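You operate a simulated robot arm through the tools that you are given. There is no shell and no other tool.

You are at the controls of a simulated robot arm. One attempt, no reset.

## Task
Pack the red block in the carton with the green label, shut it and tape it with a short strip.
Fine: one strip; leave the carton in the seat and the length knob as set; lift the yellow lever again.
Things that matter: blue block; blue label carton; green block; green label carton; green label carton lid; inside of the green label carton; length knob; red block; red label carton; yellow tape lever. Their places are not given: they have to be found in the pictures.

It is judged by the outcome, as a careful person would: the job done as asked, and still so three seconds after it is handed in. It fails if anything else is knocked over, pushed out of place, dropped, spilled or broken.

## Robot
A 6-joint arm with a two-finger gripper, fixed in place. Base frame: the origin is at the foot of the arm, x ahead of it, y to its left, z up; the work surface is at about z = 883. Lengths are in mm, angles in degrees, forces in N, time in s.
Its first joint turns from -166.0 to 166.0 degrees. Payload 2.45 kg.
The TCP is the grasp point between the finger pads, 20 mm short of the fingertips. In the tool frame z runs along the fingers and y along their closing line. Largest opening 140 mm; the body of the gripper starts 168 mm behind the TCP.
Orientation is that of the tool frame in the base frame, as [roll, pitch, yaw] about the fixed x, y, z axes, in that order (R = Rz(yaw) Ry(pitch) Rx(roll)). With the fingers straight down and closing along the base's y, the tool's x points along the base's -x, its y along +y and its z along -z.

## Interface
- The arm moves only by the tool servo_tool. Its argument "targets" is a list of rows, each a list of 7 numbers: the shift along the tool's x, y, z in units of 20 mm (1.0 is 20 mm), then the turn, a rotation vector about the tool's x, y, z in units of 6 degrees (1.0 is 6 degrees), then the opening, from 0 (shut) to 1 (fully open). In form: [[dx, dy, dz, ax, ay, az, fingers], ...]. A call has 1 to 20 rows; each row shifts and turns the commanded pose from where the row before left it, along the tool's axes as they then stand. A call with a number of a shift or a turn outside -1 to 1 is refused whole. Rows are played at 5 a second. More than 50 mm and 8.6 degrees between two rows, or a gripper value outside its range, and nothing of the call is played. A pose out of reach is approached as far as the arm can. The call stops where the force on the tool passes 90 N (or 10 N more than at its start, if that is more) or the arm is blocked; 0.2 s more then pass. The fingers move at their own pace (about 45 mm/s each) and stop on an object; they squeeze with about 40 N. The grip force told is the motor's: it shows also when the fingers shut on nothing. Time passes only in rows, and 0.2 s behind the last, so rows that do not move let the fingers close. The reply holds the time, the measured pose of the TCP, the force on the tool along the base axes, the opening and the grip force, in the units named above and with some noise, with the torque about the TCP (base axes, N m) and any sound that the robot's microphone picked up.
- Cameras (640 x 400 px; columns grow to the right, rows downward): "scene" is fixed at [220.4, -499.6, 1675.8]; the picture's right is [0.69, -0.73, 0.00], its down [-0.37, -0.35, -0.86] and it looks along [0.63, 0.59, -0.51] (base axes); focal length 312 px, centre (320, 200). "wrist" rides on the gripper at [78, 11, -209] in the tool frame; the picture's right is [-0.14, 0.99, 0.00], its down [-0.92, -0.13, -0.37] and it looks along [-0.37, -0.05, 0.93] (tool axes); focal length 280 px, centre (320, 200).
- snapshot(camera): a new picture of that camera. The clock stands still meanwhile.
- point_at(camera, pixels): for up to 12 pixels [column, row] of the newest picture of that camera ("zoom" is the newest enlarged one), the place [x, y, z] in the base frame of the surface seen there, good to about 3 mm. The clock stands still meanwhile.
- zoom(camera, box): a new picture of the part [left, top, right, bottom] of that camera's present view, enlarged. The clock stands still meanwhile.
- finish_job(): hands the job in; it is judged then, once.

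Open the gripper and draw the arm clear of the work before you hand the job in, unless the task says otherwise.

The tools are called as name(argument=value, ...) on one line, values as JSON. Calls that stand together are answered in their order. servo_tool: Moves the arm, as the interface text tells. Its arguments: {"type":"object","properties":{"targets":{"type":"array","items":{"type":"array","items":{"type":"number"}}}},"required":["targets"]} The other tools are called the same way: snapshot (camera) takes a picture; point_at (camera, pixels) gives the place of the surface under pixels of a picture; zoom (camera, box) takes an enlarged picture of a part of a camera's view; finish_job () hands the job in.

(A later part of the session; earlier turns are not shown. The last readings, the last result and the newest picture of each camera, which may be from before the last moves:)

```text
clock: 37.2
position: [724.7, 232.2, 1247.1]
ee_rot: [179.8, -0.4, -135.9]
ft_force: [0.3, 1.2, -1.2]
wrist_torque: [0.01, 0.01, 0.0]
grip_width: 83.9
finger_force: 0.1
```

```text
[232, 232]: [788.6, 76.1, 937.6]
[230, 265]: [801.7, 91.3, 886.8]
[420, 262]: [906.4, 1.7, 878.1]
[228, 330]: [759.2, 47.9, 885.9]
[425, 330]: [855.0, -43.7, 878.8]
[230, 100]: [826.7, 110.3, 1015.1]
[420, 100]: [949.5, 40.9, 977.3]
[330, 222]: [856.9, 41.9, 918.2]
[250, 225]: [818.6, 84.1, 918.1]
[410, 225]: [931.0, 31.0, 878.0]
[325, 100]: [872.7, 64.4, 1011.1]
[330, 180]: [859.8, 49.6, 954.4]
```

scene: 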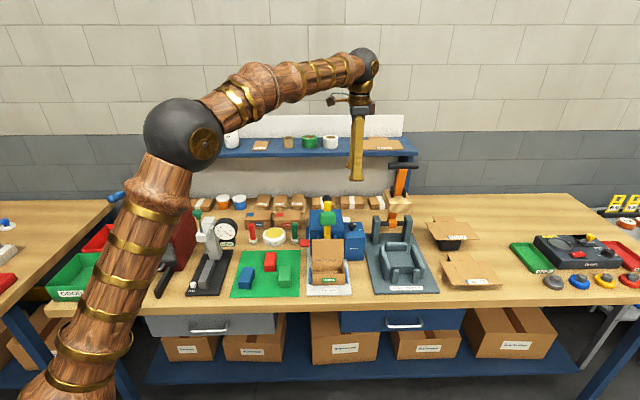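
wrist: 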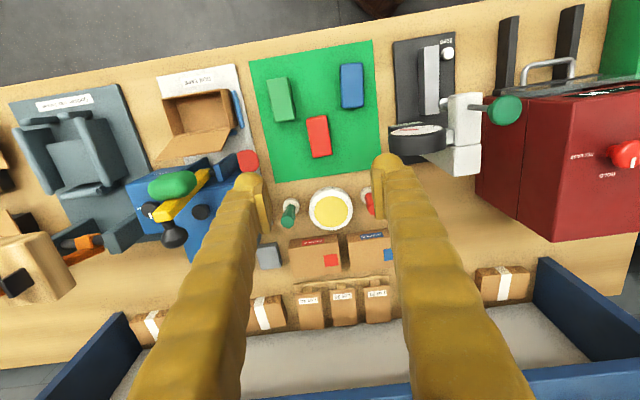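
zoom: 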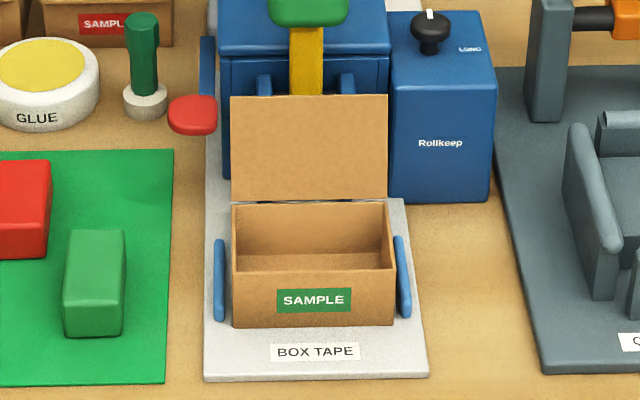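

I'll sample rim and interior points of the carton from the same zoomed view.

point_at(camera="zoom", pixels=[[236, 278], [390, 276], [315, 278], [315, 240], [260, 240], [370, 240], [315, 215], [315, 262], [240, 190], [380, 190], [250, 318], [380, 318]])

zoom(camera="wrist", box=[145, 60, 265, 200])

point_at(camera="zoom", pixels=[[300, 150], [345, 185], [275, 185], [260, 120], [350, 110], [390, 150], [300, 215], [200, 115], [365, 85], [300, 250], [380, 210], [190, 280]])

```text
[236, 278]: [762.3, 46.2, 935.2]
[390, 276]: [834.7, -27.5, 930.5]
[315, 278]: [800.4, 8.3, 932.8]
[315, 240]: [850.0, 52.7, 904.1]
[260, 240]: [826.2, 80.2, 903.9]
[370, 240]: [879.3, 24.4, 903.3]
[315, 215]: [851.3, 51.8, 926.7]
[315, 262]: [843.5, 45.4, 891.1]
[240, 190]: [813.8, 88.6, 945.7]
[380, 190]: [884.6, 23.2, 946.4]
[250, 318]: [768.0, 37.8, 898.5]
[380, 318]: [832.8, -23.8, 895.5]
```

```text
2.86 times, centred on (205, 130) of wrist
```

zoom: 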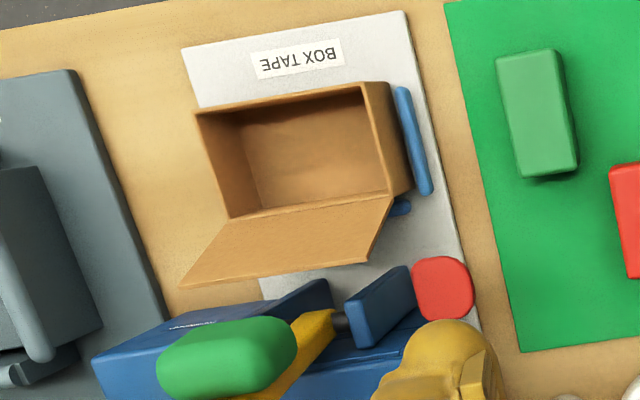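

```text
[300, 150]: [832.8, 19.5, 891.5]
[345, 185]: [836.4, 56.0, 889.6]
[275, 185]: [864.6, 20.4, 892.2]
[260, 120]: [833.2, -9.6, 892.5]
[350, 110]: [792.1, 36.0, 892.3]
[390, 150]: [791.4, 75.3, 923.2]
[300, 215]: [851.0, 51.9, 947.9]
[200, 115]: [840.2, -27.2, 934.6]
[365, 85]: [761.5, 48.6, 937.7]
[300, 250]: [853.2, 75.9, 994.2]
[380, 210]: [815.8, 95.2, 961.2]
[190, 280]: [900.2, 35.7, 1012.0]
```

The carton inside is about 101 x 65 mm with rim at z≈940 and floor ≈891, so the block must lie with its length along the carton's width. I'll check the real finger thickness in the scene view.

zoom(camera="scene", box=[210, 60, 330, 220])

zoom(camera="wrist", box=[220, 140, 420, 280])

```text
2.50 times, centred on (270, 140) of scene
```

zoom: 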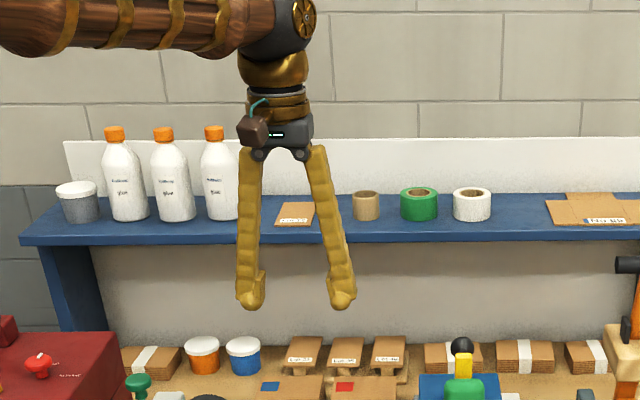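

```text
2.86 times, centred on (320, 210) of wrist
```

zoom: 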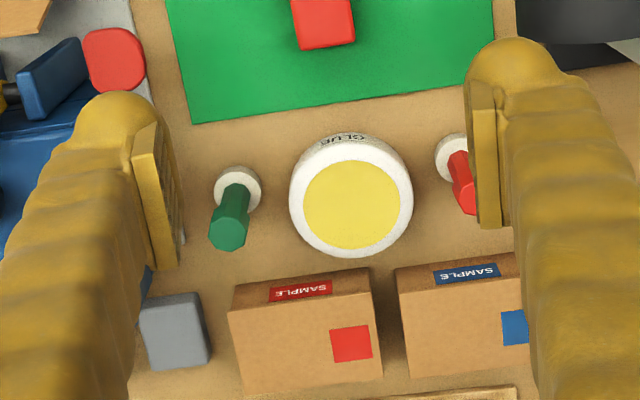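

The fingertips are bulky (with a rounded tip), so the tips can't go down beside the block inside the carton; I'll hold the block by its ends near the top and release it just above the rim level. Now I rotate to close along the block's length and move above it.

servo_tool(targets=[[0, 0, 0, 0, 0, 1, 0.75], [0, 0, 0, 0, 0, 1, 0.75], [0, 0, 0, 0, 0, 1, 0.75], [0, 0, 0, 0, 0, 1, 0.75], [0, 0, 0, 0, 0, 1, 0.75], [0, 0, 0, 0, 0, 1, 0.75], [0, 0, 0, 0, 0, 1, 0.75], [0, 0, 0, 0, 0, 1, 0.75], [0, 0, 0, 0, 0, 1, 0.75], [0, 0, 0, 0, 0, 1, 0.75], [0, 0, 0, 0, 0, 1, 0.75], [0, 0, 0, 0, 0, 1, 0.75], [0, 0, 0, 0, 0, 1, 0.75], [0, 0, 0, 0, 0, 1, 0.75], [0, 0, 0, 0, 0, 1, 0.75]])

servo_tool(targets=[[-0.115, 0.22, 0.95, 0, 0, 0, 0.75], [0, 0, 0.95, 0, 0, 0, 0.75], [0, 0, 0.95, 0, 0, 0, 0.75], [0, 0, 0.95, 0, 0, 0, 0.75], [0, 0, 0.95, 0, 0, 0, 0.75], [0, 0, 0.95, 0, 0, 0, 0.75], [0, 0, 0.95, 0, 0, 0, 0.75], [0, 0, 0.95, 0, 0, 0, 0.75], [0, 0, 0.95, 0, 0, 0, 0.75], [0, 0, 0.95, 0, 0, 0, 0.75], [0, 0, 0.95, 0, 0, 0, 0.75], [0, 0, 0.95, 0, 0, 0, 0.75]])

snapshot(camera="wrist")

snapshot(camera="scene")

```text
clock: 40.4
position: [726.4, 230.7, 1248.4]
ee_rot: [-179.5, -0.2, 134.0]
ft_force: [-0.4, -0.1, 1.0]
wrist_torque: [-0.04, -0.04, 0.01]
grip_width: 104.9
finger_force: 0.0
```

```text
clock: 43.0
position: [730.5, 231.7, 1020.5]
ee_rot: [-179.6, -0.2, 134.0]
ft_force: [0.7, -0.2, 0.4]
wrist_torque: [0.0, 0.0, 0.02]
grip_width: 104.8
finger_force: 0.0
```

```text
taken
```

wrist: 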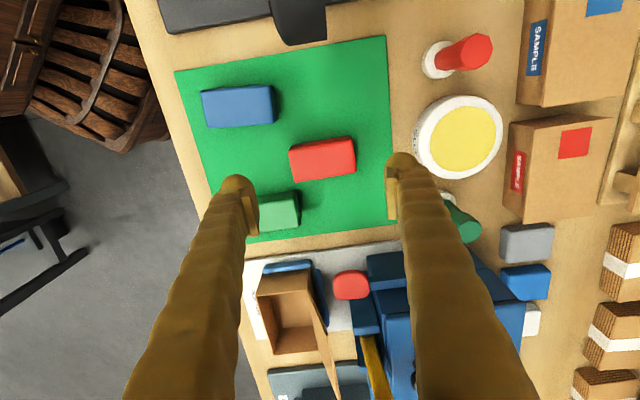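

```text
taken
```

scene: 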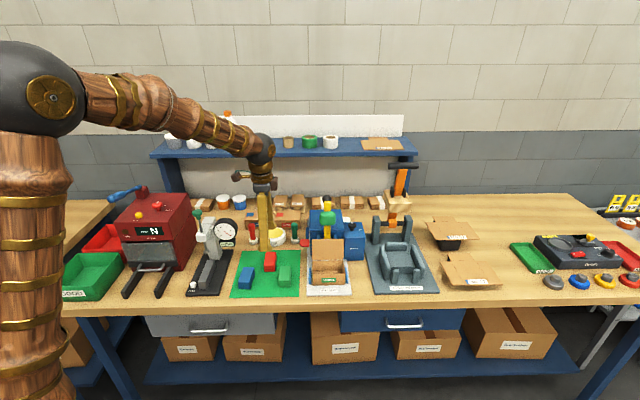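

I measure the red and green blocks' corners from here before descending.

point_at(camera="wrist", pixels=[[292, 152], [350, 140], [353, 168], [297, 178], [322, 160], [262, 198], [297, 193], [280, 212], [310, 150], [340, 165], [305, 165], [335, 150]])

zoom(camera="wrist", box=[220, 110, 420, 250])

```text
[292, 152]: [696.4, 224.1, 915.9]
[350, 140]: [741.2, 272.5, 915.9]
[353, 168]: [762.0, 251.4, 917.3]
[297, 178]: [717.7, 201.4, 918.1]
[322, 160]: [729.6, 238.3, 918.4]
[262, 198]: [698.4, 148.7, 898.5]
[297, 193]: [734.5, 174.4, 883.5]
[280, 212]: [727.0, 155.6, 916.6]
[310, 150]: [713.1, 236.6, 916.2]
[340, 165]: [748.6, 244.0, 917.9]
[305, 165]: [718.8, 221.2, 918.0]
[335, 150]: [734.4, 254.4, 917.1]
```

```text
2.86 times, centred on (320, 180) of wrist
```

zoom: 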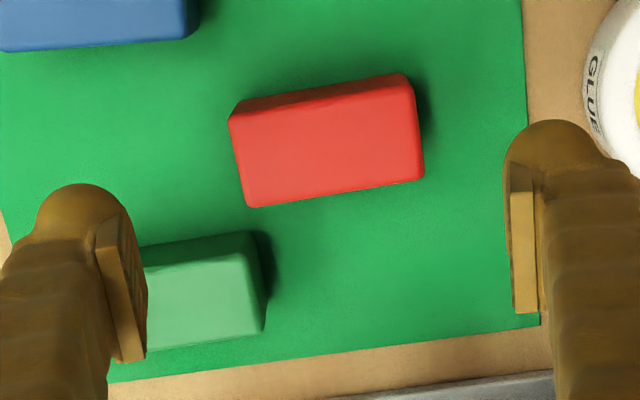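

Red block centre is (729,237), top z≈917, turned ~3° from the tool; the green block is 20 mm clear of the finger path. I correct and descend to z≈927.

servo_tool(targets=[[0.245, 0.15, 0.5, 0, 0, -0.5, 0.7], [0, 0, 0.9, 0, 0, 0, 0.7], [0, 0, 0.9, 0, 0, 0, 0.7], [0, 0, 0.9, 0, 0, 0, 0.7], [0, 0, 0.9, 0, 0, 0, 0.7], [0, 0, 0.5, 0, 0, 0, 0.7]])

snapshot(camera="wrist")

zoom(camera="scene", box=[220, 200, 320, 300])

```text
clock: 44.4
position: [728.1, 237.8, 926.9]
ee_rot: [-179.6, -0.2, 137.0]
ft_force: [-0.2, 0.2, -0.2]
wrist_torque: [0.0, -0.02, 0.0]
grip_width: 98.0
finger_force: 0.1
```

```text
taken
```

wrist: 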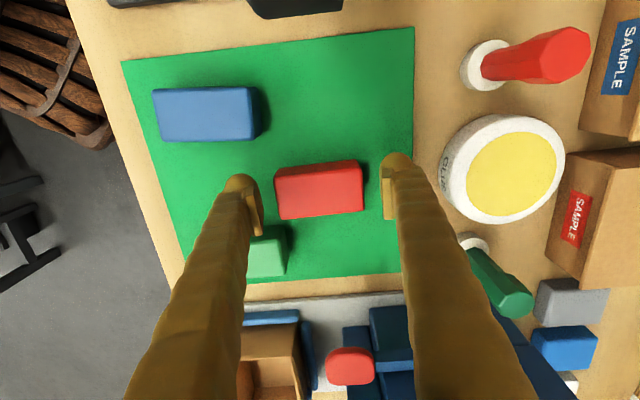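

```text
4.00 times, centred on (270, 250) of scene
```

zoom: 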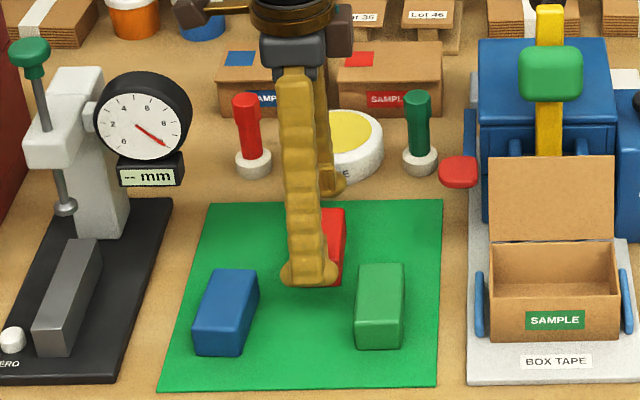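

The block sits well centred at (318,190) between the pads. I close on it.

servo_tool(targets=[[0, 0, 0, 0, 0, 0, 0.4], [0, 0, 0, 0, 0, 0, 0.4], [0, 0, 0, 0, 0, 0, 0.4], [0, 0, 0, 0, 0, 0, 0.4]])

snapshot(camera="wrist")

```text
clock: 45.4
position: [731.0, 239.0, 936.2]
ee_rot: [179.8, 0.1, 137.0]
ft_force: [-6.8, -4.6, 75.0]
wrist_torque: [-0.54, 0.55, 0.01]
grip_width: 39.5
finger_force: 19.8
stopped in row 4: the force on the tool passed its limit at 97 N (the readings are from after the stop); the commanded pose is now the measured one
```

```text
taken
```

wrist: 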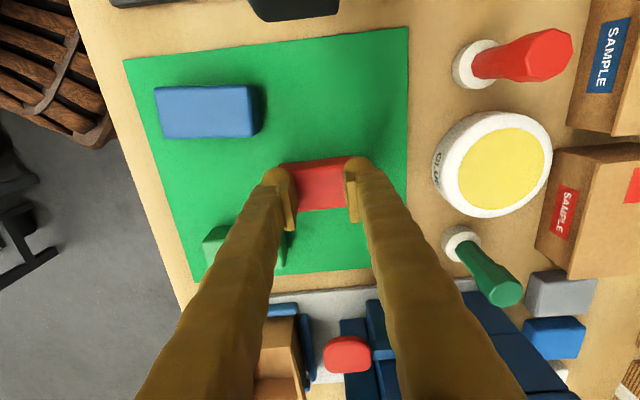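

The rounded tips rode up onto the block's top (gap 39.5 mm, tool pushed up). I lift, reopen and check the block.

servo_tool(targets=[[0, 0, -0.5, 0, 0, 0, 0.4], [0, 0, -0.8, 0, 0, 0, 0.7], [0, 0, 0, 0, 0, 0, 0.7], [0, 0, 0, 0, 0, 0, 0.7], [0, 0, 0, 0, 0, 0, 0.7]])

zoom(camera="wrist", box=[220, 130, 420, 270])

point_at(camera="zoom", pixels=[[190, 140], [390, 115], [400, 190], [205, 215], [295, 165], [230, 170], [370, 150]])

```text
clock: 46.5
position: [728.5, 239.1, 956.9]
ee_rot: [-179.8, -0.1, 137.1]
ft_force: [0.6, 0.1, -0.7]
wrist_torque: [-0.03, 0.0, 0.04]
grip_width: 97.8
finger_force: 0.0
```

```text
2.86 times, centred on (320, 200) of wrist
```

zoom: 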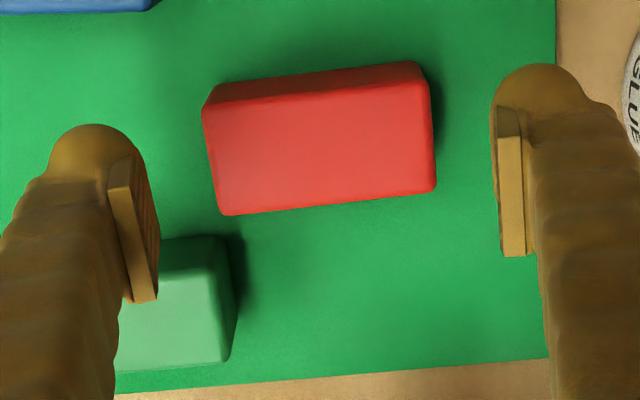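

```text
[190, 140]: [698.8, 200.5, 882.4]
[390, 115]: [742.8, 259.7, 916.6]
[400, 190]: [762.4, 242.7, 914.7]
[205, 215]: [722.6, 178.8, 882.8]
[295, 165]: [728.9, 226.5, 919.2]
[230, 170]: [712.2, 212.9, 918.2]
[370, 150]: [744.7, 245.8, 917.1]
```

The block is still in place, centred under the tool. I go lower, to z≈920 (tips ~17 mm above the mat), and close again.

servo_tool(targets=[[-0.05, 0, 0.9, 0, 0, 0, 0.7], [0, 0, 0.92, 0, 0, 0, 0.7], [0, 0, 0, 0, 0, 0, 0.55], [0, 0, 0, 0, 0, 0, 0.44], [0, 0, 0, 0, 0, 0, 0.44], [0, 0, 0, 0, 0, 0, 0.44]])

zoom(camera="wrist", box=[220, 130, 420, 270])

```text
clock: 48.0
position: [729.2, 237.5, 921.0]
ee_rot: [-179.7, -0.1, 137.0]
ft_force: [-0.3, 0.1, 0.5]
wrist_torque: [0.01, 0.0, 0.02]
grip_width: 73.5
finger_force: 40.5
```

```text
2.86 times, centred on (320, 200) of wrist
```

zoom: 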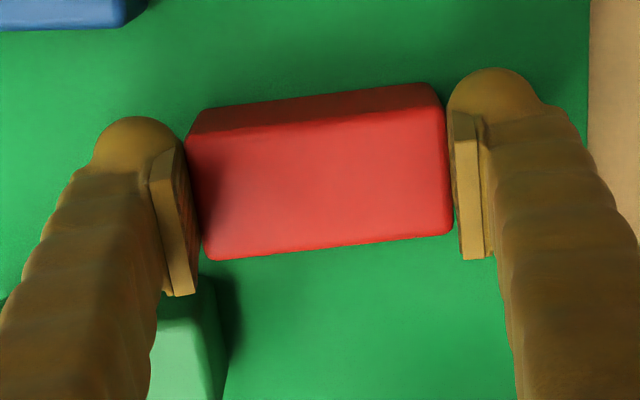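

The block is held firmly at 73.5 mm with 40 N. I lift it up 80 mm and check.

servo_tool(targets=[[0, 0, -0.4, 0, 0, 0, 0.44], [0, 0, -0.8, 0, 0, 0, 0.44], [0, 0, -0.9, 0, 0, 0, 0.44], [0, 0, -0.9, 0, 0, 0, 0.44], [0, 0, -0.9, 0, 0, 0, 0.44], [0, 0, -0.9, 0, 0, 0, 0.44]])

zoom(camera="scene", box=[220, 160, 320, 300])

zoom(camera="wrist", box=[220, 130, 420, 270])

```text
clock: 49.4
position: [730.4, 238.0, 1016.2]
ee_rot: [-179.8, 0.0, 136.9]
ft_force: [0.3, 0.8, -0.6]
wrist_torque: [0.0, 0.02, 0.0]
grip_width: 73.4
finger_force: 39.9
```

```text
2.86 times, centred on (270, 230) of scene
```

zoom: 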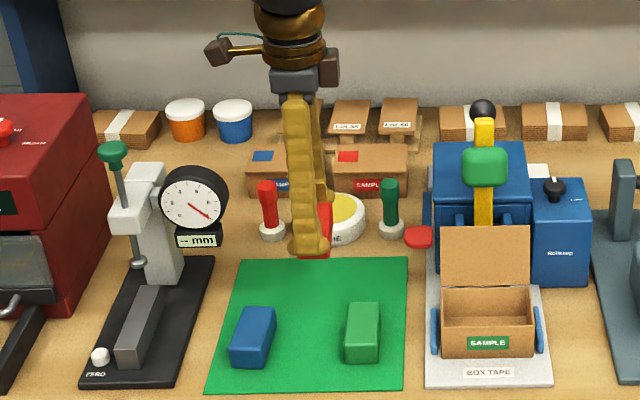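

```text
2.86 times, centred on (320, 200) of wrist
```

zoom: 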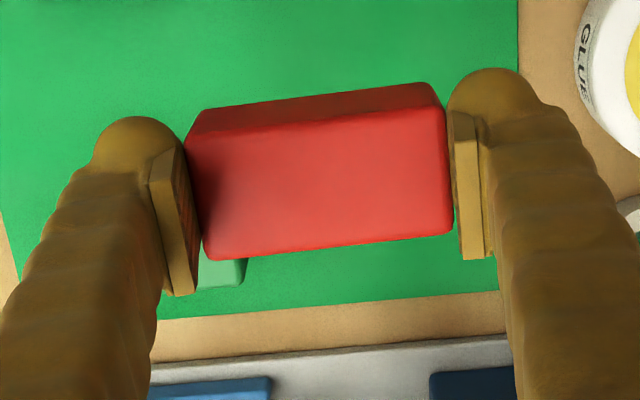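

The block hangs level. I rise a bit and rotate back to yaw -136° so that its length runs along the carton's width.

servo_tool(targets=[[0, 0, -0.9, 0, 0, -0.9667, 0.44], [0, 0, -0.3, 0, 0, -0.9667, 0.44], [0, 0, 0, 0, 0, -0.9667, 0.44], [0, 0, 0, 0, 0, -0.9667, 0.44], [0, 0, 0, 0, 0, -0.9667, 0.44], [0, 0, 0, 0, 0, -0.9667, 0.44], [0, 0, 0, 0, 0, -0.9667, 0.44], [0, 0, 0, 0, 0, -0.9667, 0.44], [0, 0, 0, 0, 0, -0.9667, 0.44], [0, 0, 0, 0, 0, -0.9667, 0.44], [0, 0, 0, 0, 0, -0.9667, 0.44], [0, 0, 0, 0, 0, -0.9667, 0.44], [0, 0, 0, 0, 0, -0.9667, 0.44], [0, 0, 0, 0, 0, -0.9667, 0.44], [0, 0, 0, 0, 0, -0.9667, 0.44]])

servo_tool(targets=[[0.975, 0, 0, 0, 0, 0, 0.44], [0.975, 0, 0, 0, 0, 0, 0.44], [0.975, 0, 0, 0, 0, 0, 0.44], [0.975, 0, 0, 0, 0, 0, 0.44], [0, -0.97, 0, 0, 0, 0, 0.44], [0, -0.97, 0, 0, 0, 0, 0.44], [0, -0.97, 0, 0, 0, 0, 0.44], [0, -0.97, 0, 0, 0, 0, 0.44], [0, -0.97, 0, 0, 0, 0, 0.44], [0, -0.97, 0, 0, 0, 0, 0.44], [0, -0.97, 0, 0, 0, 0, 0.44], [0, -0.97, 0, 0, 0, 0, 0.44], [0, -0.97, 0, 0, 0, 0, 0.44], [0, -0.97, 0, 0, 0, 0, 0.44], [0, -0.97, 0, 0, 0, 0, 0.44]])

snapshot(camera="wrist")

zoom(camera="scene", box=[280, 140, 400, 300])

```text
clock: 52.5
position: [731.1, 238.1, 1041.2]
ee_rot: [179.9, -0.2, -135.9]
ft_force: [-0.5, 0.3, -0.1]
wrist_torque: [0.03, 0.0, 0.02]
grip_width: 73.4
finger_force: 39.8
```

```text
clock: 55.8
position: [823.2, 30.4, 1041.6]
ee_rot: [179.9, -0.2, -136.0]
ft_force: [0.1, 0.2, 0.4]
wrist_torque: [0.02, 0.01, 0.0]
grip_width: 73.5
finger_force: 40.2
```

```text
taken
```

wrist: 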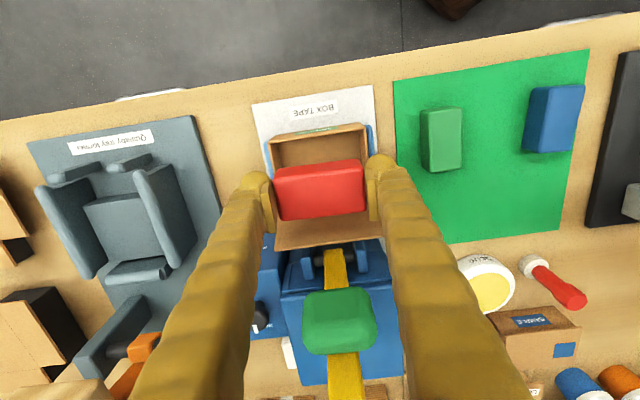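

```text
2.50 times, centred on (340, 220) of scene
```

zoom: 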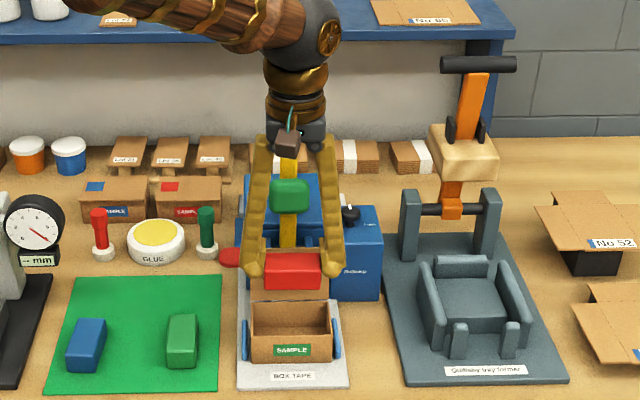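

The block is above the carton at u≈550, v≈613. I zoom in to verify alignment with the rim.

zoom(camera="wrist", box=[240, 100, 400, 260])

point_at(camera="zoom", pixels=[[182, 100], [182, 140], [430, 75], [440, 110], [300, 88], [310, 130], [160, 100], [190, 345], [470, 310], [260, 100], [380, 85], [450, 150]])

```text
2.50 times, centred on (320, 180) of wrist
```

zoom: 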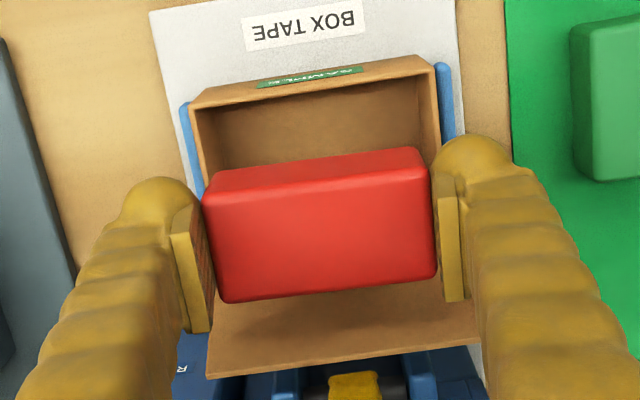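

```text
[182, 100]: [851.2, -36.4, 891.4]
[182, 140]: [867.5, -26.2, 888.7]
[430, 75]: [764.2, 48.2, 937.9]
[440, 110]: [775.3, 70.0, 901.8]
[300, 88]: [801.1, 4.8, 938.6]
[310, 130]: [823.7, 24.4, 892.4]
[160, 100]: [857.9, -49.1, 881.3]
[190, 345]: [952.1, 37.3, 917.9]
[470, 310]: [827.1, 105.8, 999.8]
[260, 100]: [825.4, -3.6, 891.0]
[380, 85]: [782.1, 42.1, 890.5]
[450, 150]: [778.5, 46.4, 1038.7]
```

Alignment is good (carton rim z≈938, centre u≈550). I lower until the fingertips are just above the rim (TCP z≈962).

servo_tool(targets=[[-0.1, 0, 0.95, 0, 0, 0, 0.44], [0, 0, 0.95, 0, 0, 0, 0.44], [0, 0, 0.95, 0, 0, 0, 0.44], [0, 0, 0.8, 0, 0, 0, 0.44], [0, 0, 0.3, 0, 0, 0, 0.44]])

zoom(camera="wrist", box=[240, 100, 400, 260])

zoom(camera="scene", box=[290, 200, 370, 300])

```text
clock: 57.0
position: [823.9, 31.9, 962.5]
ee_rot: [179.8, -0.2, -135.9]
ft_force: [0.4, -0.1, -1.2]
wrist_torque: [-0.01, -0.02, 0.0]
grip_width: 73.6
finger_force: 39.6
```

```text
2.50 times, centred on (320, 180) of wrist
```

zoom: 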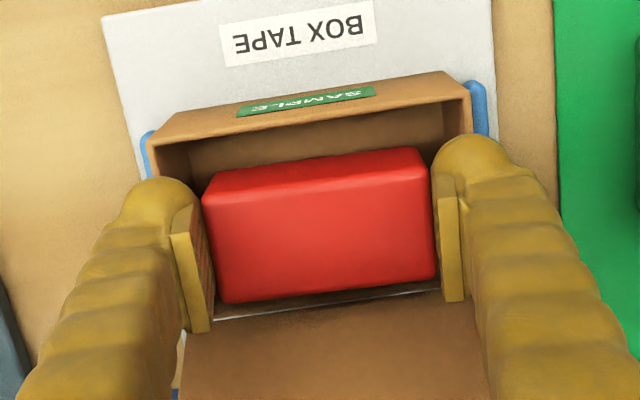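

```text
4.00 times, centred on (330, 250) of scene
```

zoom: 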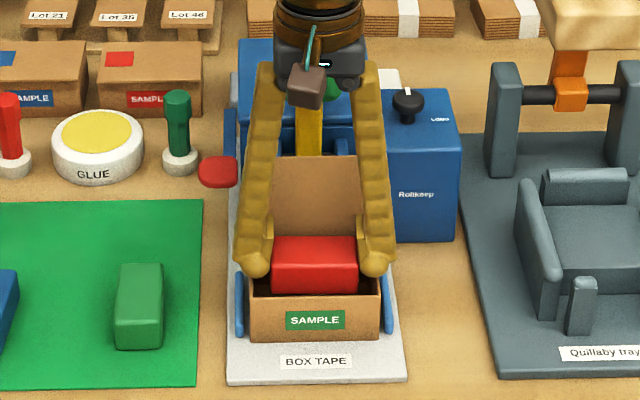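

The block is poised over the opening with the tips right above the side walls. I lower 3 mm more and release gently in small steps.

servo_tool(targets=[[0, 0, 0.15, 0, 0, 0, 0.44], [0, 0, 0, 0, 0, 0, 0.515], [0, 0, 0, 0, 0, 0, 0.522], [0, 0, 0, 0, 0, 0, 0.525], [0, 0, 0, 0, 0, 0, 0.528], [0, 0, 0, 0, 0, 0, 0.531], [0, 0, 0, 0, 0, 0, 0.535], [0, 0, 0, 0, 0, 0, 0.54], [0, 0, 0, 0, 0, 0, 0.55], [0, 0, 0, 0, 0, 0, 0.56]])

zoom(camera="wrist", box=[240, 100, 400, 260])

zoom(camera="scene", box=[290, 200, 370, 300])

```text
clock: 59.1
position: [823.7, 31.6, 958.8]
ee_rot: [179.9, -0.1, -136.0]
ft_force: [-0.3, -0.5, 0.8]
wrist_torque: [-0.01, 0.01, 0.03]
grip_width: 78.2
finger_force: 0.1
```

```text
2.50 times, centred on (320, 180) of wrist
```

zoom: 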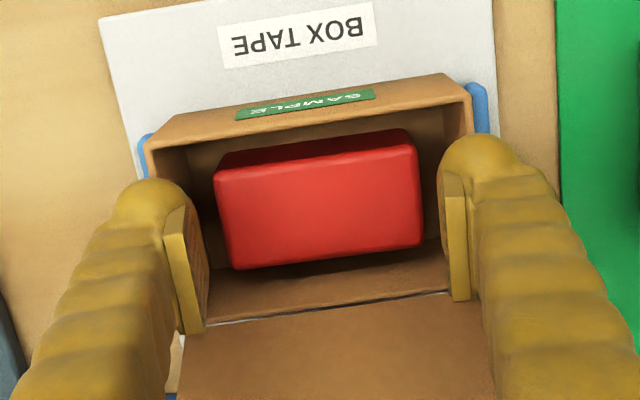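

```text
4.00 times, centred on (330, 250) of scene
```

zoom: 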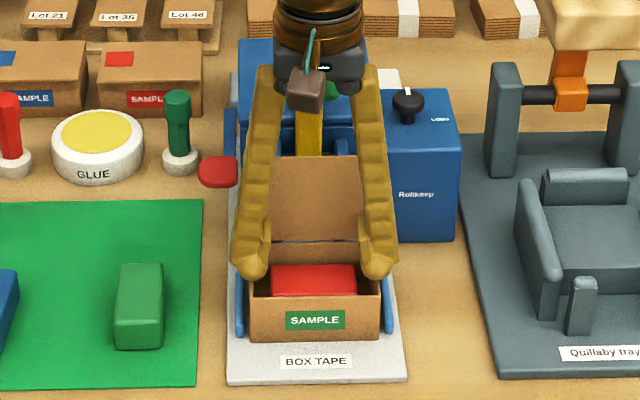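

The red block lies flat inside the carton. I lift away and look at the lid, lever pad and surroundings for the closing move.

servo_tool(targets=[[0, 0, -0.5, 0, 0, 0, 0.56], [0, 0, -0.95, 0, 0, 0, 0.56], [0, 0, -0.95, 0, 0, 0, 0.56], [0, 0, -0.95, 0, 0, 0, 0.56], [0, 0, -0.95, 0, 0, 0, 0.56], [0, 0, -0.95, 0, 0, 0, 0.56], [0, 0, -0.95, 0, 0, 0, 0.56], [0, 0, -0.95, 0, 0, 0, 0.56], [0, 0, -0.95, 0, 0, 0, 0.8], [0, 0, -0.95, 0, 0, 0, 1], [0, 0, -0.95, 0, 0, 0, 1], [0, 0, -0.95, 0, 0, 0, 1]])

snapshot(camera="wrist")

zoom(camera="wrist", box=[240, 80, 400, 280])

zoom(camera="scene", box=[290, 190, 370, 300])

```text
clock: 61.8
position: [823.0, 32.3, 1179.4]
ee_rot: [179.9, -0.1, -135.9]
ft_force: [0.5, 0.0, 0.4]
wrist_torque: [0.02, 0.01, 0.03]
grip_width: 140.1
finger_force: 0.1
```

```text
taken
```

wrist: 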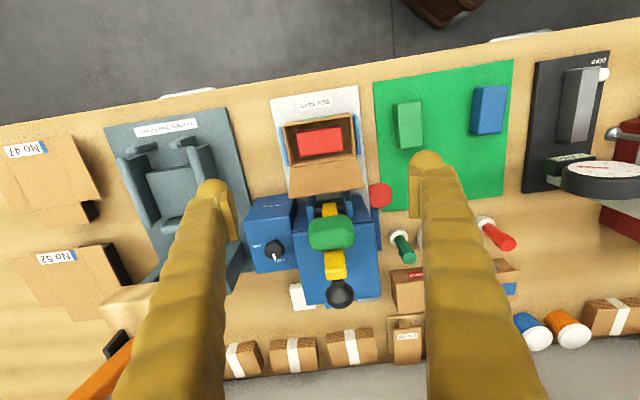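

```text
2.00 times, centred on (320, 180) of wrist
```

zoom: 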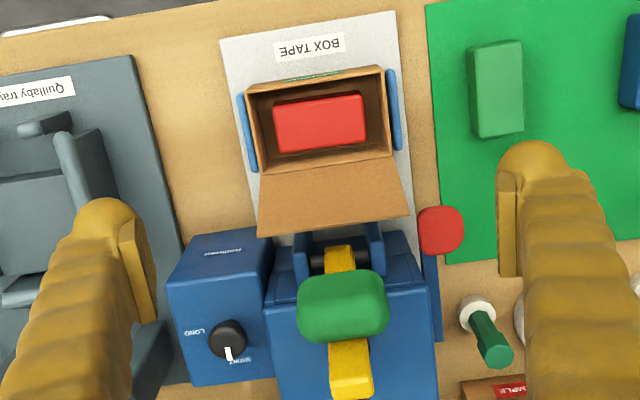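

```text
3.64 times, centred on (330, 245) of scene
```

zoom: 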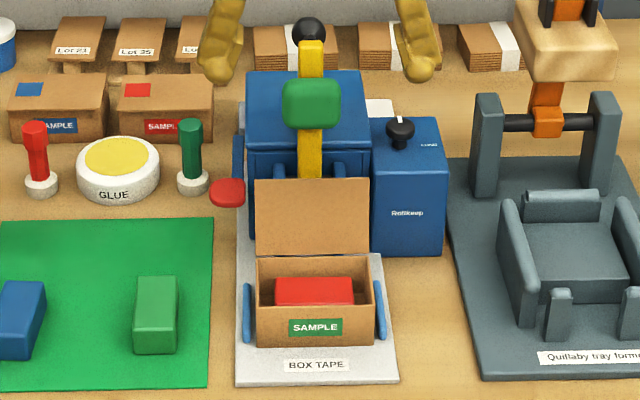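

I measure the pad, brackets, lid top edge and machine front from this view.

zoom(camera="wrist", box=[270, 140, 380, 260])

point_at(camera="zoom", pixels=[[110, 180], [300, 160], [420, 135], [195, 190], [290, 205], [355, 175], [390, 200], [440, 200], [150, 230], [190, 310], [370, 270], [280, 300]])

snapshot(camera="wrist")

point_at(camera="wrist", pixels=[[312, 232], [350, 225], [330, 245], [330, 218], [326, 208], [335, 260], [340, 285], [340, 298], [300, 205], [345, 200], [380, 195], [372, 200]])

```text
3.33 times, centred on (325, 200) of wrist
```

zoom: 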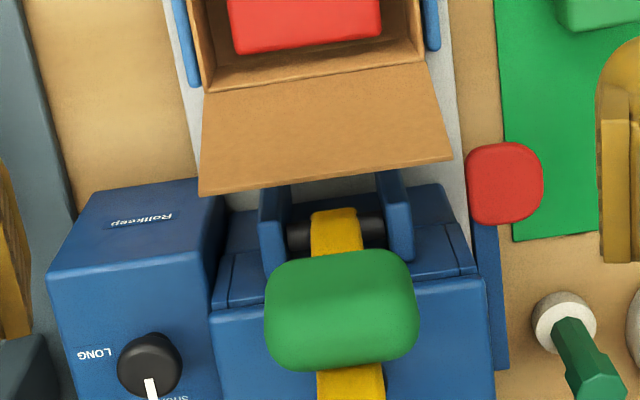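

```text
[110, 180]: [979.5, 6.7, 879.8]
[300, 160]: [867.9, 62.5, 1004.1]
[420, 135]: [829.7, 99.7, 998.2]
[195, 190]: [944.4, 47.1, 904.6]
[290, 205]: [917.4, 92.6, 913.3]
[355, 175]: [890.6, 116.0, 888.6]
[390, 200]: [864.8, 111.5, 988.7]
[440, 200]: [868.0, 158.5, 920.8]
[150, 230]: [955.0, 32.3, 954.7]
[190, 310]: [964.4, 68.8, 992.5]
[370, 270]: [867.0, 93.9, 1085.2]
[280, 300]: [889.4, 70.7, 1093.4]
```

```text
taken
```

wrist: 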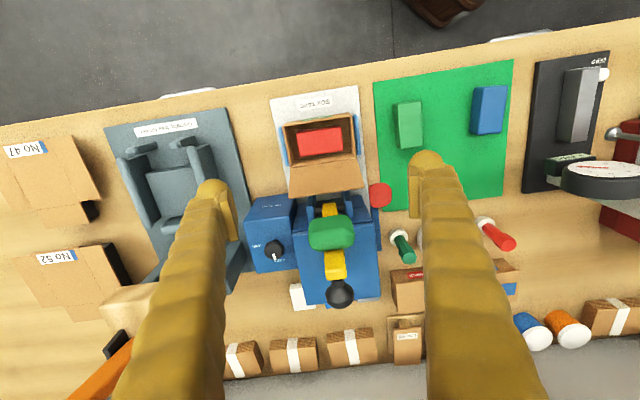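

```text
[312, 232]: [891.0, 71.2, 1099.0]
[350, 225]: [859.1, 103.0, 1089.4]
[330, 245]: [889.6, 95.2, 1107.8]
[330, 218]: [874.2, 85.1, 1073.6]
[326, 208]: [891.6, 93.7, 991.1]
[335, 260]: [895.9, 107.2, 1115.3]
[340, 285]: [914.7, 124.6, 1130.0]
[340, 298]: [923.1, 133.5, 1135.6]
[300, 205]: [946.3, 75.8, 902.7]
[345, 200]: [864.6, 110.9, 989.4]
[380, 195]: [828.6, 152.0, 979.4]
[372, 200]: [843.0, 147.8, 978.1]
```

Pad spans u≈520–571 at z 1073–1110; the lid top edge is at v≈672, z≈1013. Plan: with the fingers closing fore-aft (gap 70), bring the rear finger down behind the lid's right part beside the pad, and pull the lid forward. First I rotate and shift at height.

servo_tool(targets=[[0, 0, 0, 0, 0, 1, 0.5], [0, 0, 0, 0, 0, 1, 0.5], [0, 0, 0, 0, 0, 1, 0.5], [0, 0, 0, 0, 0, 1, 0.5], [0, 0, 0, 0, 0, 1, 0.5], [0, 0, 0, 0, 0, 1, 0.5], [0, 0, 0, 0, 0, 1, 0.5], [0, 0, 0, 0, 0, 1, 0.5], [0, 0, 0, 0, 0, 1, 0.5], [0, 0, 0, 0, 0, 1, 0.5], [0, 0, 0, 0, 0, 1, 0.5], [0, 0, 0, 0, 0, 1, 0.5], [0, 0, 0, 0, 0, 1, 0.5], [0, 0, 0, 0, 0, 1, 0.5], [0, 0, 0, 0, 0, 1, 0.5], [-0.8, 0.45, 0, 0, 0, 0, 0.5], [-0.8, 0.45, 0, 0, 0, 0, 0.5], [-0.8, 0.45, 0, 0, 0, 0, 0.5]])

snapshot(camera="wrist")

```text
clock: 65.5
position: [878.1, 16.9, 1179.0]
ee_rot: [-179.8, -0.2, 134.0]
ft_force: [0.5, 0.1, -0.1]
wrist_torque: [-0.02, -0.04, -0.01]
grip_width: 69.9
finger_force: 0.1
```

```text
taken
```

wrist: 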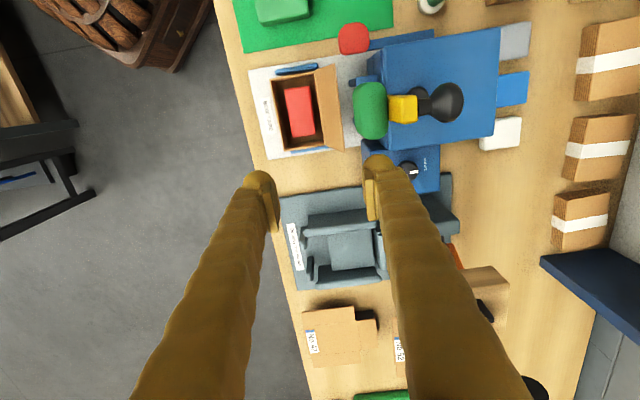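

TCP is at u≈598, v≈643. I descend to z≈1042 (tips still above the lid's edge) and check the clearances.

servo_tool(targets=[[0, 0, 0.95, 0, 0, 0, 0.53], [0, 0, 0.95, 0, 0, 0, 0.53], [0, 0, 0.95, 0, 0, 0, 0.53], [0, 0, 0.95, 0, 0, 0, 0.53], [0, 0, 0.95, 0, 0, 0, 0.53], [0, 0, 0.95, 0, 0, 0, 0.53], [0, 0, 0.95, 0, 0, 0, 0.53], [0, 0, 0.2, 0, 0, 0, 0.53]])

snapshot(camera="wrist")

zoom(camera="scene", box=[290, 180, 390, 300])

```text
clock: 67.3
position: [875.8, 16.1, 1041.0]
ee_rot: [-179.9, -0.2, 134.0]
ft_force: [-0.4, 0.4, -0.5]
wrist_torque: [0.0, 0.0, -0.03]
grip_width: 74.0
finger_force: 0.1
```

```text
taken
```

wrist: 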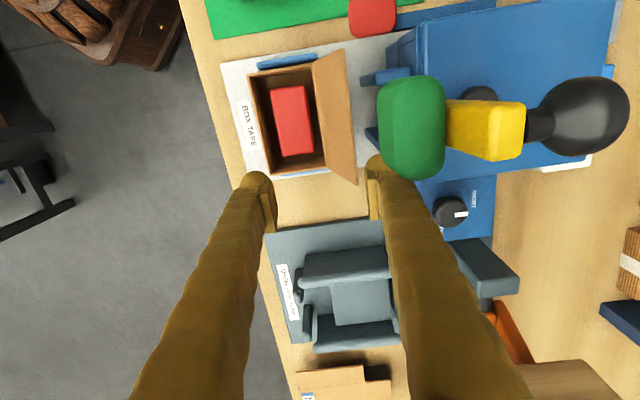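

```text
3.33 times, centred on (340, 240) of scene
```

zoom: 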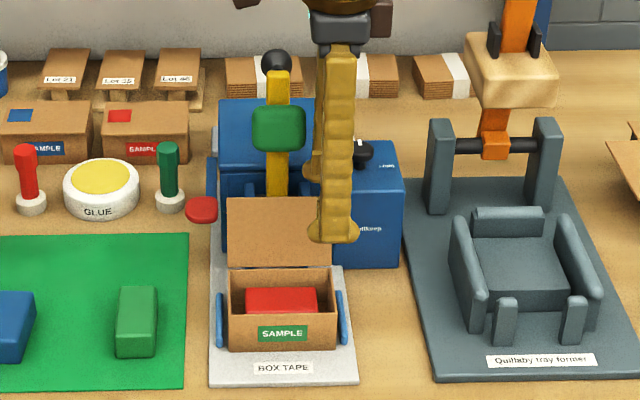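

The rear finger is beside the green pad (about 7 mm clear) and ~4 mm behind the lid's edge. I descend to z≈1015.

servo_tool(targets=[[0, 0.05, 0.5, 0, 0, 0, 0.54], [0, 0, 0.5, 0, 0, 0, 0.54], [0, 0, 0.3, 0, 0, 0, 0.54]])

snapshot(camera="wrist")

zoom(camera="scene", box=[300, 200, 380, 300])

```text
clock: 68.2
position: [877.4, 17.2, 1014.9]
ee_rot: [-179.8, -0.1, 134.0]
ft_force: [0.0, -0.7, -0.7]
wrist_torque: [-0.01, 0.02, 0.01]
grip_width: 75.7
finger_force: 0.1
```

```text
taken
```

wrist: 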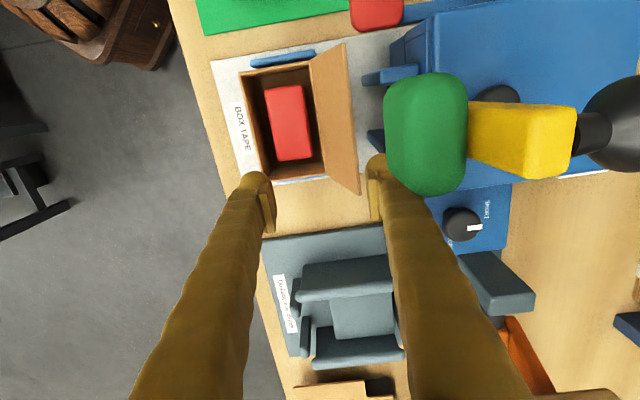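

```text
4.00 times, centred on (340, 250) of scene
```

zoom: 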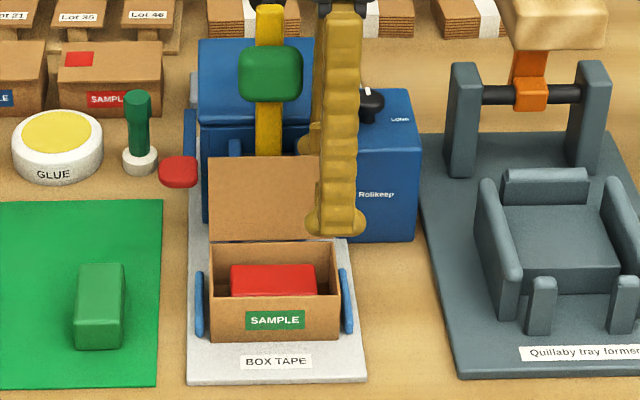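

No contact yet; the lid's corner (360,193) is just ahead of the rear finger. I pull toward the front in small steps.

servo_tool(targets=[[0, -0.4, 0, 0, 0, 0, 0.54], [0, -0.4, 0, 0, 0, 0, 0.54], [0, -0.4, 0, 0, 0, 0, 0.54], [0, -0.4, 0, 0, 0, 0, 0.54], [0, -0.4, 0, 0, 0, 0, 0.54]])

snapshot(camera="wrist")

zoom(camera="scene", box=[300, 200, 380, 300])

```text
clock: 69.3
position: [849.3, -11.4, 1015.5]
ee_rot: [-179.8, -0.1, 134.0]
ft_force: [0.5, 0.3, 0.4]
wrist_torque: [-0.01, 0.01, 0.0]
grip_width: 75.7
finger_force: 0.0
```

```text
taken
```

wrist: 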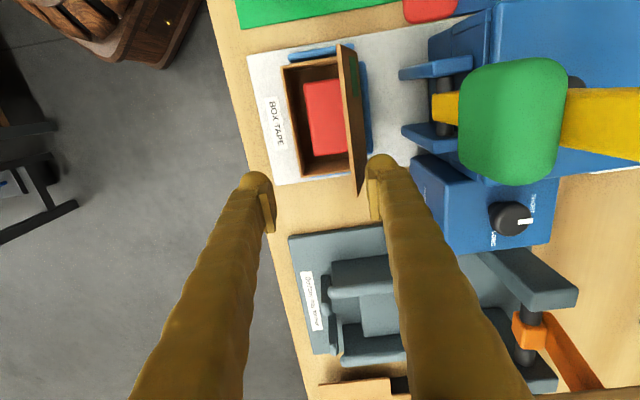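

```text
4.00 times, centred on (340, 250) of scene
```

zoom: 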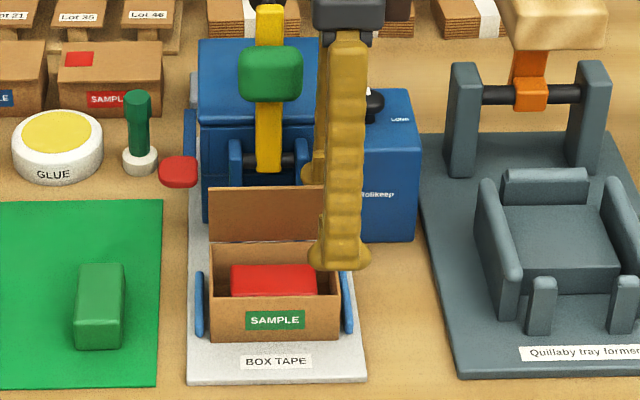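

The lid follows, now just past vertical, with negligible force. I keep pulling forward.

servo_tool(targets=[[0, -0.4, 0, 0, 0, 0, 0.54], [0, -0.4, 0, 0, 0, 0, 0.54], [0, -0.4, 0, 0, 0, 0, 0.54], [0, -0.4, 0, 0, 0, 0, 0.54]])

snapshot(camera="wrist")

zoom(camera="scene", box=[300, 200, 380, 300])

```text
clock: 70.3
position: [825.4, -35.3, 1014.9]
ee_rot: [-179.7, -0.1, 134.1]
ft_force: [0.4, 0.9, -0.3]
wrist_torque: [0.01, -0.03, 0.01]
grip_width: 75.8
finger_force: 0.1
```

```text
taken
```

wrist: 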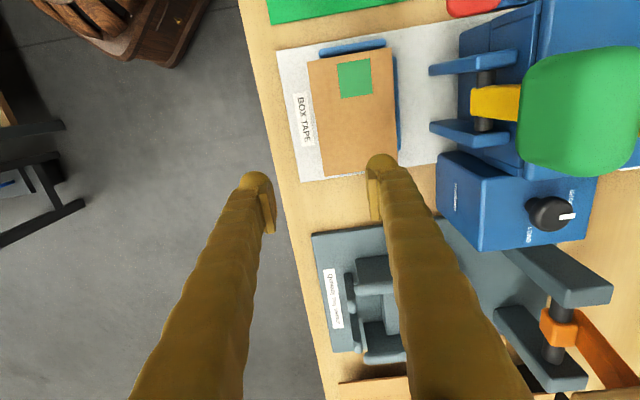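

```text
4.00 times, centred on (340, 250) of scene
```

zoom: 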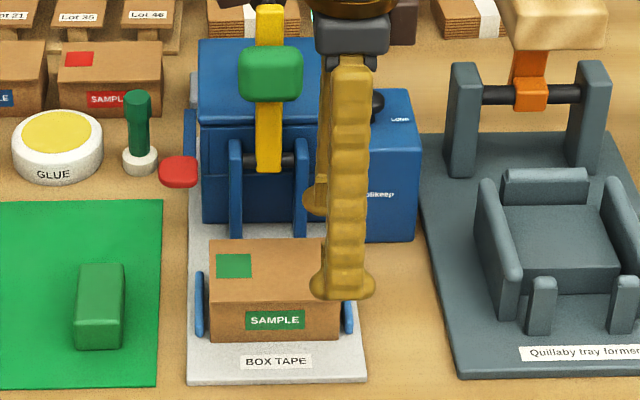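

The lid has fallen shut (green mark on top visible). I raise the tool clear and rotate back to yaw -136°.

servo_tool(targets=[[0, 0, -0.95, 0, 0, 0, 0.54], [0, 0, -0.95, 0, 0, 0, 0.54], [0, 0, -0.95, 0, 0, 0, 0.54], [0, 0, -0.95, 0, 0, 0, 0.54], [0, 0, -0.95, 0, 0, 0, 0.54], [0, 0, -0.95, 0, 0, 0, 0.54], [0, 0, -0.95, 0, 0, 0, 0.54], [0, 0, -0.95, 0, 0, 0, 0.54], [0, 0, -0.95, 0, 0, 0, 0.54], [0, 0, -0.95, 0, 0, 0, 0.54], [0, 0, -0.95, 0, 0, 0, 0.54], [0, 0, -0.95, 0, 0, 0, 0.54]])

servo_tool(targets=[[0, 0, 0, 0, 0, -1, 0.54], [0, 0, 0, 0, 0, -1, 0.54], [0, 0, 0, 0, 0, -1, 0.54], [0, 0, 0, 0, 0, -1, 0.54], [0, 0, 0, 0, 0, -1, 0.54], [0, 0, 0, 0, 0, -1, 0.54], [0, 0, 0, 0, 0, -1, 0.54], [0, 0, 0, 0, 0, -1, 0.54], [0, 0, 0, 0, 0, -1, 0.54], [0, 0, 0, 0, 0, -1, 0.54], [0, 0, 0, 0, 0, -1, 0.54], [0, 0, 0, 0, 0, -1, 0.54], [0, 0, 0, 0, 0, -1, 0.54], [0, 0, 0, 0, 0, -1, 0.54], [0, 0, 0, 0, 0, -1, 0.54]])

snapshot(camera="wrist")

zoom(camera="scene", box=[290, 180, 370, 300])

```text
clock: 73.0
position: [827.7, -32.6, 1242.8]
ee_rot: [-179.8, -0.1, 133.9]
ft_force: [-1.2, -0.4, -0.1]
wrist_torque: [0.02, -0.01, -0.02]
grip_width: 75.7
finger_force: 0.1
```

```text
clock: 76.2
position: [826.2, -33.7, 1244.1]
ee_rot: [179.9, -0.2, -135.9]
ft_force: [0.3, 0.9, 0.5]
wrist_torque: [-0.03, 0.0, -0.02]
grip_width: 75.4
finger_force: 0.0
```

```text
taken
```

wrist: 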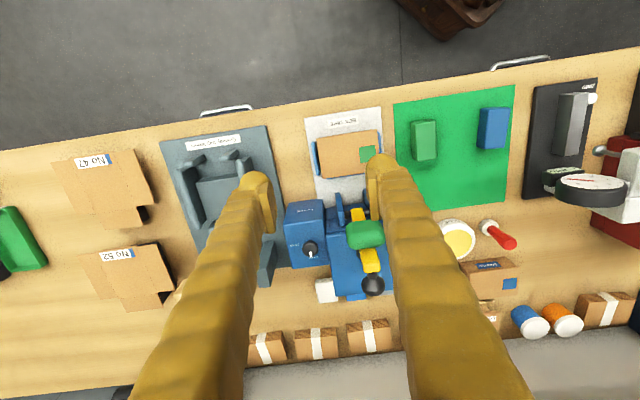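

```text
3.33 times, centred on (330, 240) of scene
```

zoom: 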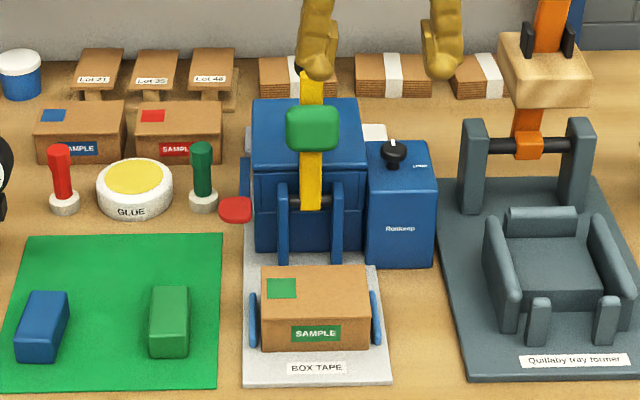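

The carton is shut. I now measure the lever, pivot, ball and lid surface.

zoom(camera="wrist", box=[300, 120, 420, 310])

point_at(camera="wrist", pixels=[[373, 285], [368, 278], [378, 292], [371, 262], [370, 272], [363, 235], [375, 225], [340, 215], [358, 215], [340, 155], [325, 165], [370, 170]])

zoom(camera="scene", box=[300, 190, 360, 290])

point_at(camera="zoom", pixels=[[315, 60], [315, 100], [305, 160], [315, 175], [315, 190], [350, 185], [285, 190], [365, 190], [310, 270], [310, 300], [250, 280], [380, 280]])

```text
2.11 times, centred on (360, 215) of wrist
```

zoom: 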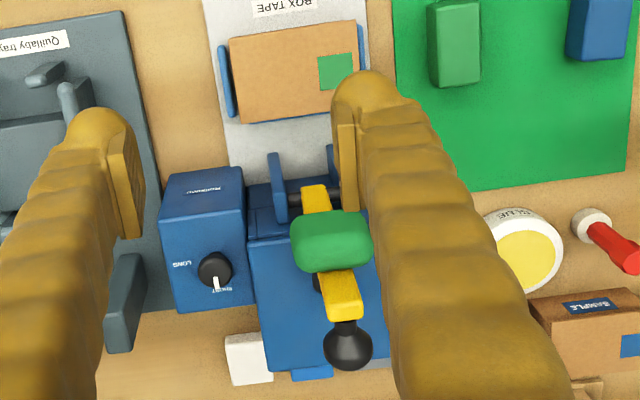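

```text
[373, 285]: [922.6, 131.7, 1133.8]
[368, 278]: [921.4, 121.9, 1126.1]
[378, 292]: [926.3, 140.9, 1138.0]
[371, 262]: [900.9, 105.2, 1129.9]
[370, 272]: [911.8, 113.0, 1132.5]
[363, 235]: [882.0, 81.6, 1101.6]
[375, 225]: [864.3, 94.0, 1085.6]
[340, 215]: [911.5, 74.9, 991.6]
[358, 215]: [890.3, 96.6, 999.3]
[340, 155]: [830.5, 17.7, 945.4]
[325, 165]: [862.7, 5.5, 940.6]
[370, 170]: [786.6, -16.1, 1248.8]
```

```text
4.00 times, centred on (330, 240) of scene
```

zoom: 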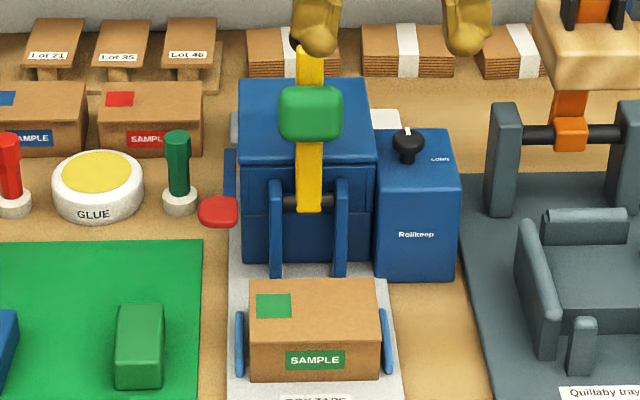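

```text
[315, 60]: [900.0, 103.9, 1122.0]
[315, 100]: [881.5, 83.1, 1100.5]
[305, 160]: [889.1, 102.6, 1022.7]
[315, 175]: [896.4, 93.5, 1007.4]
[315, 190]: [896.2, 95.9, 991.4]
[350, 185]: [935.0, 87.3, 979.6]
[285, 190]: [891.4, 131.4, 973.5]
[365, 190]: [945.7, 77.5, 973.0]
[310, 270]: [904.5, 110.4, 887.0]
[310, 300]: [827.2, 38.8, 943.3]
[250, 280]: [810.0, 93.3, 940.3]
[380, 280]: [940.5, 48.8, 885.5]
```

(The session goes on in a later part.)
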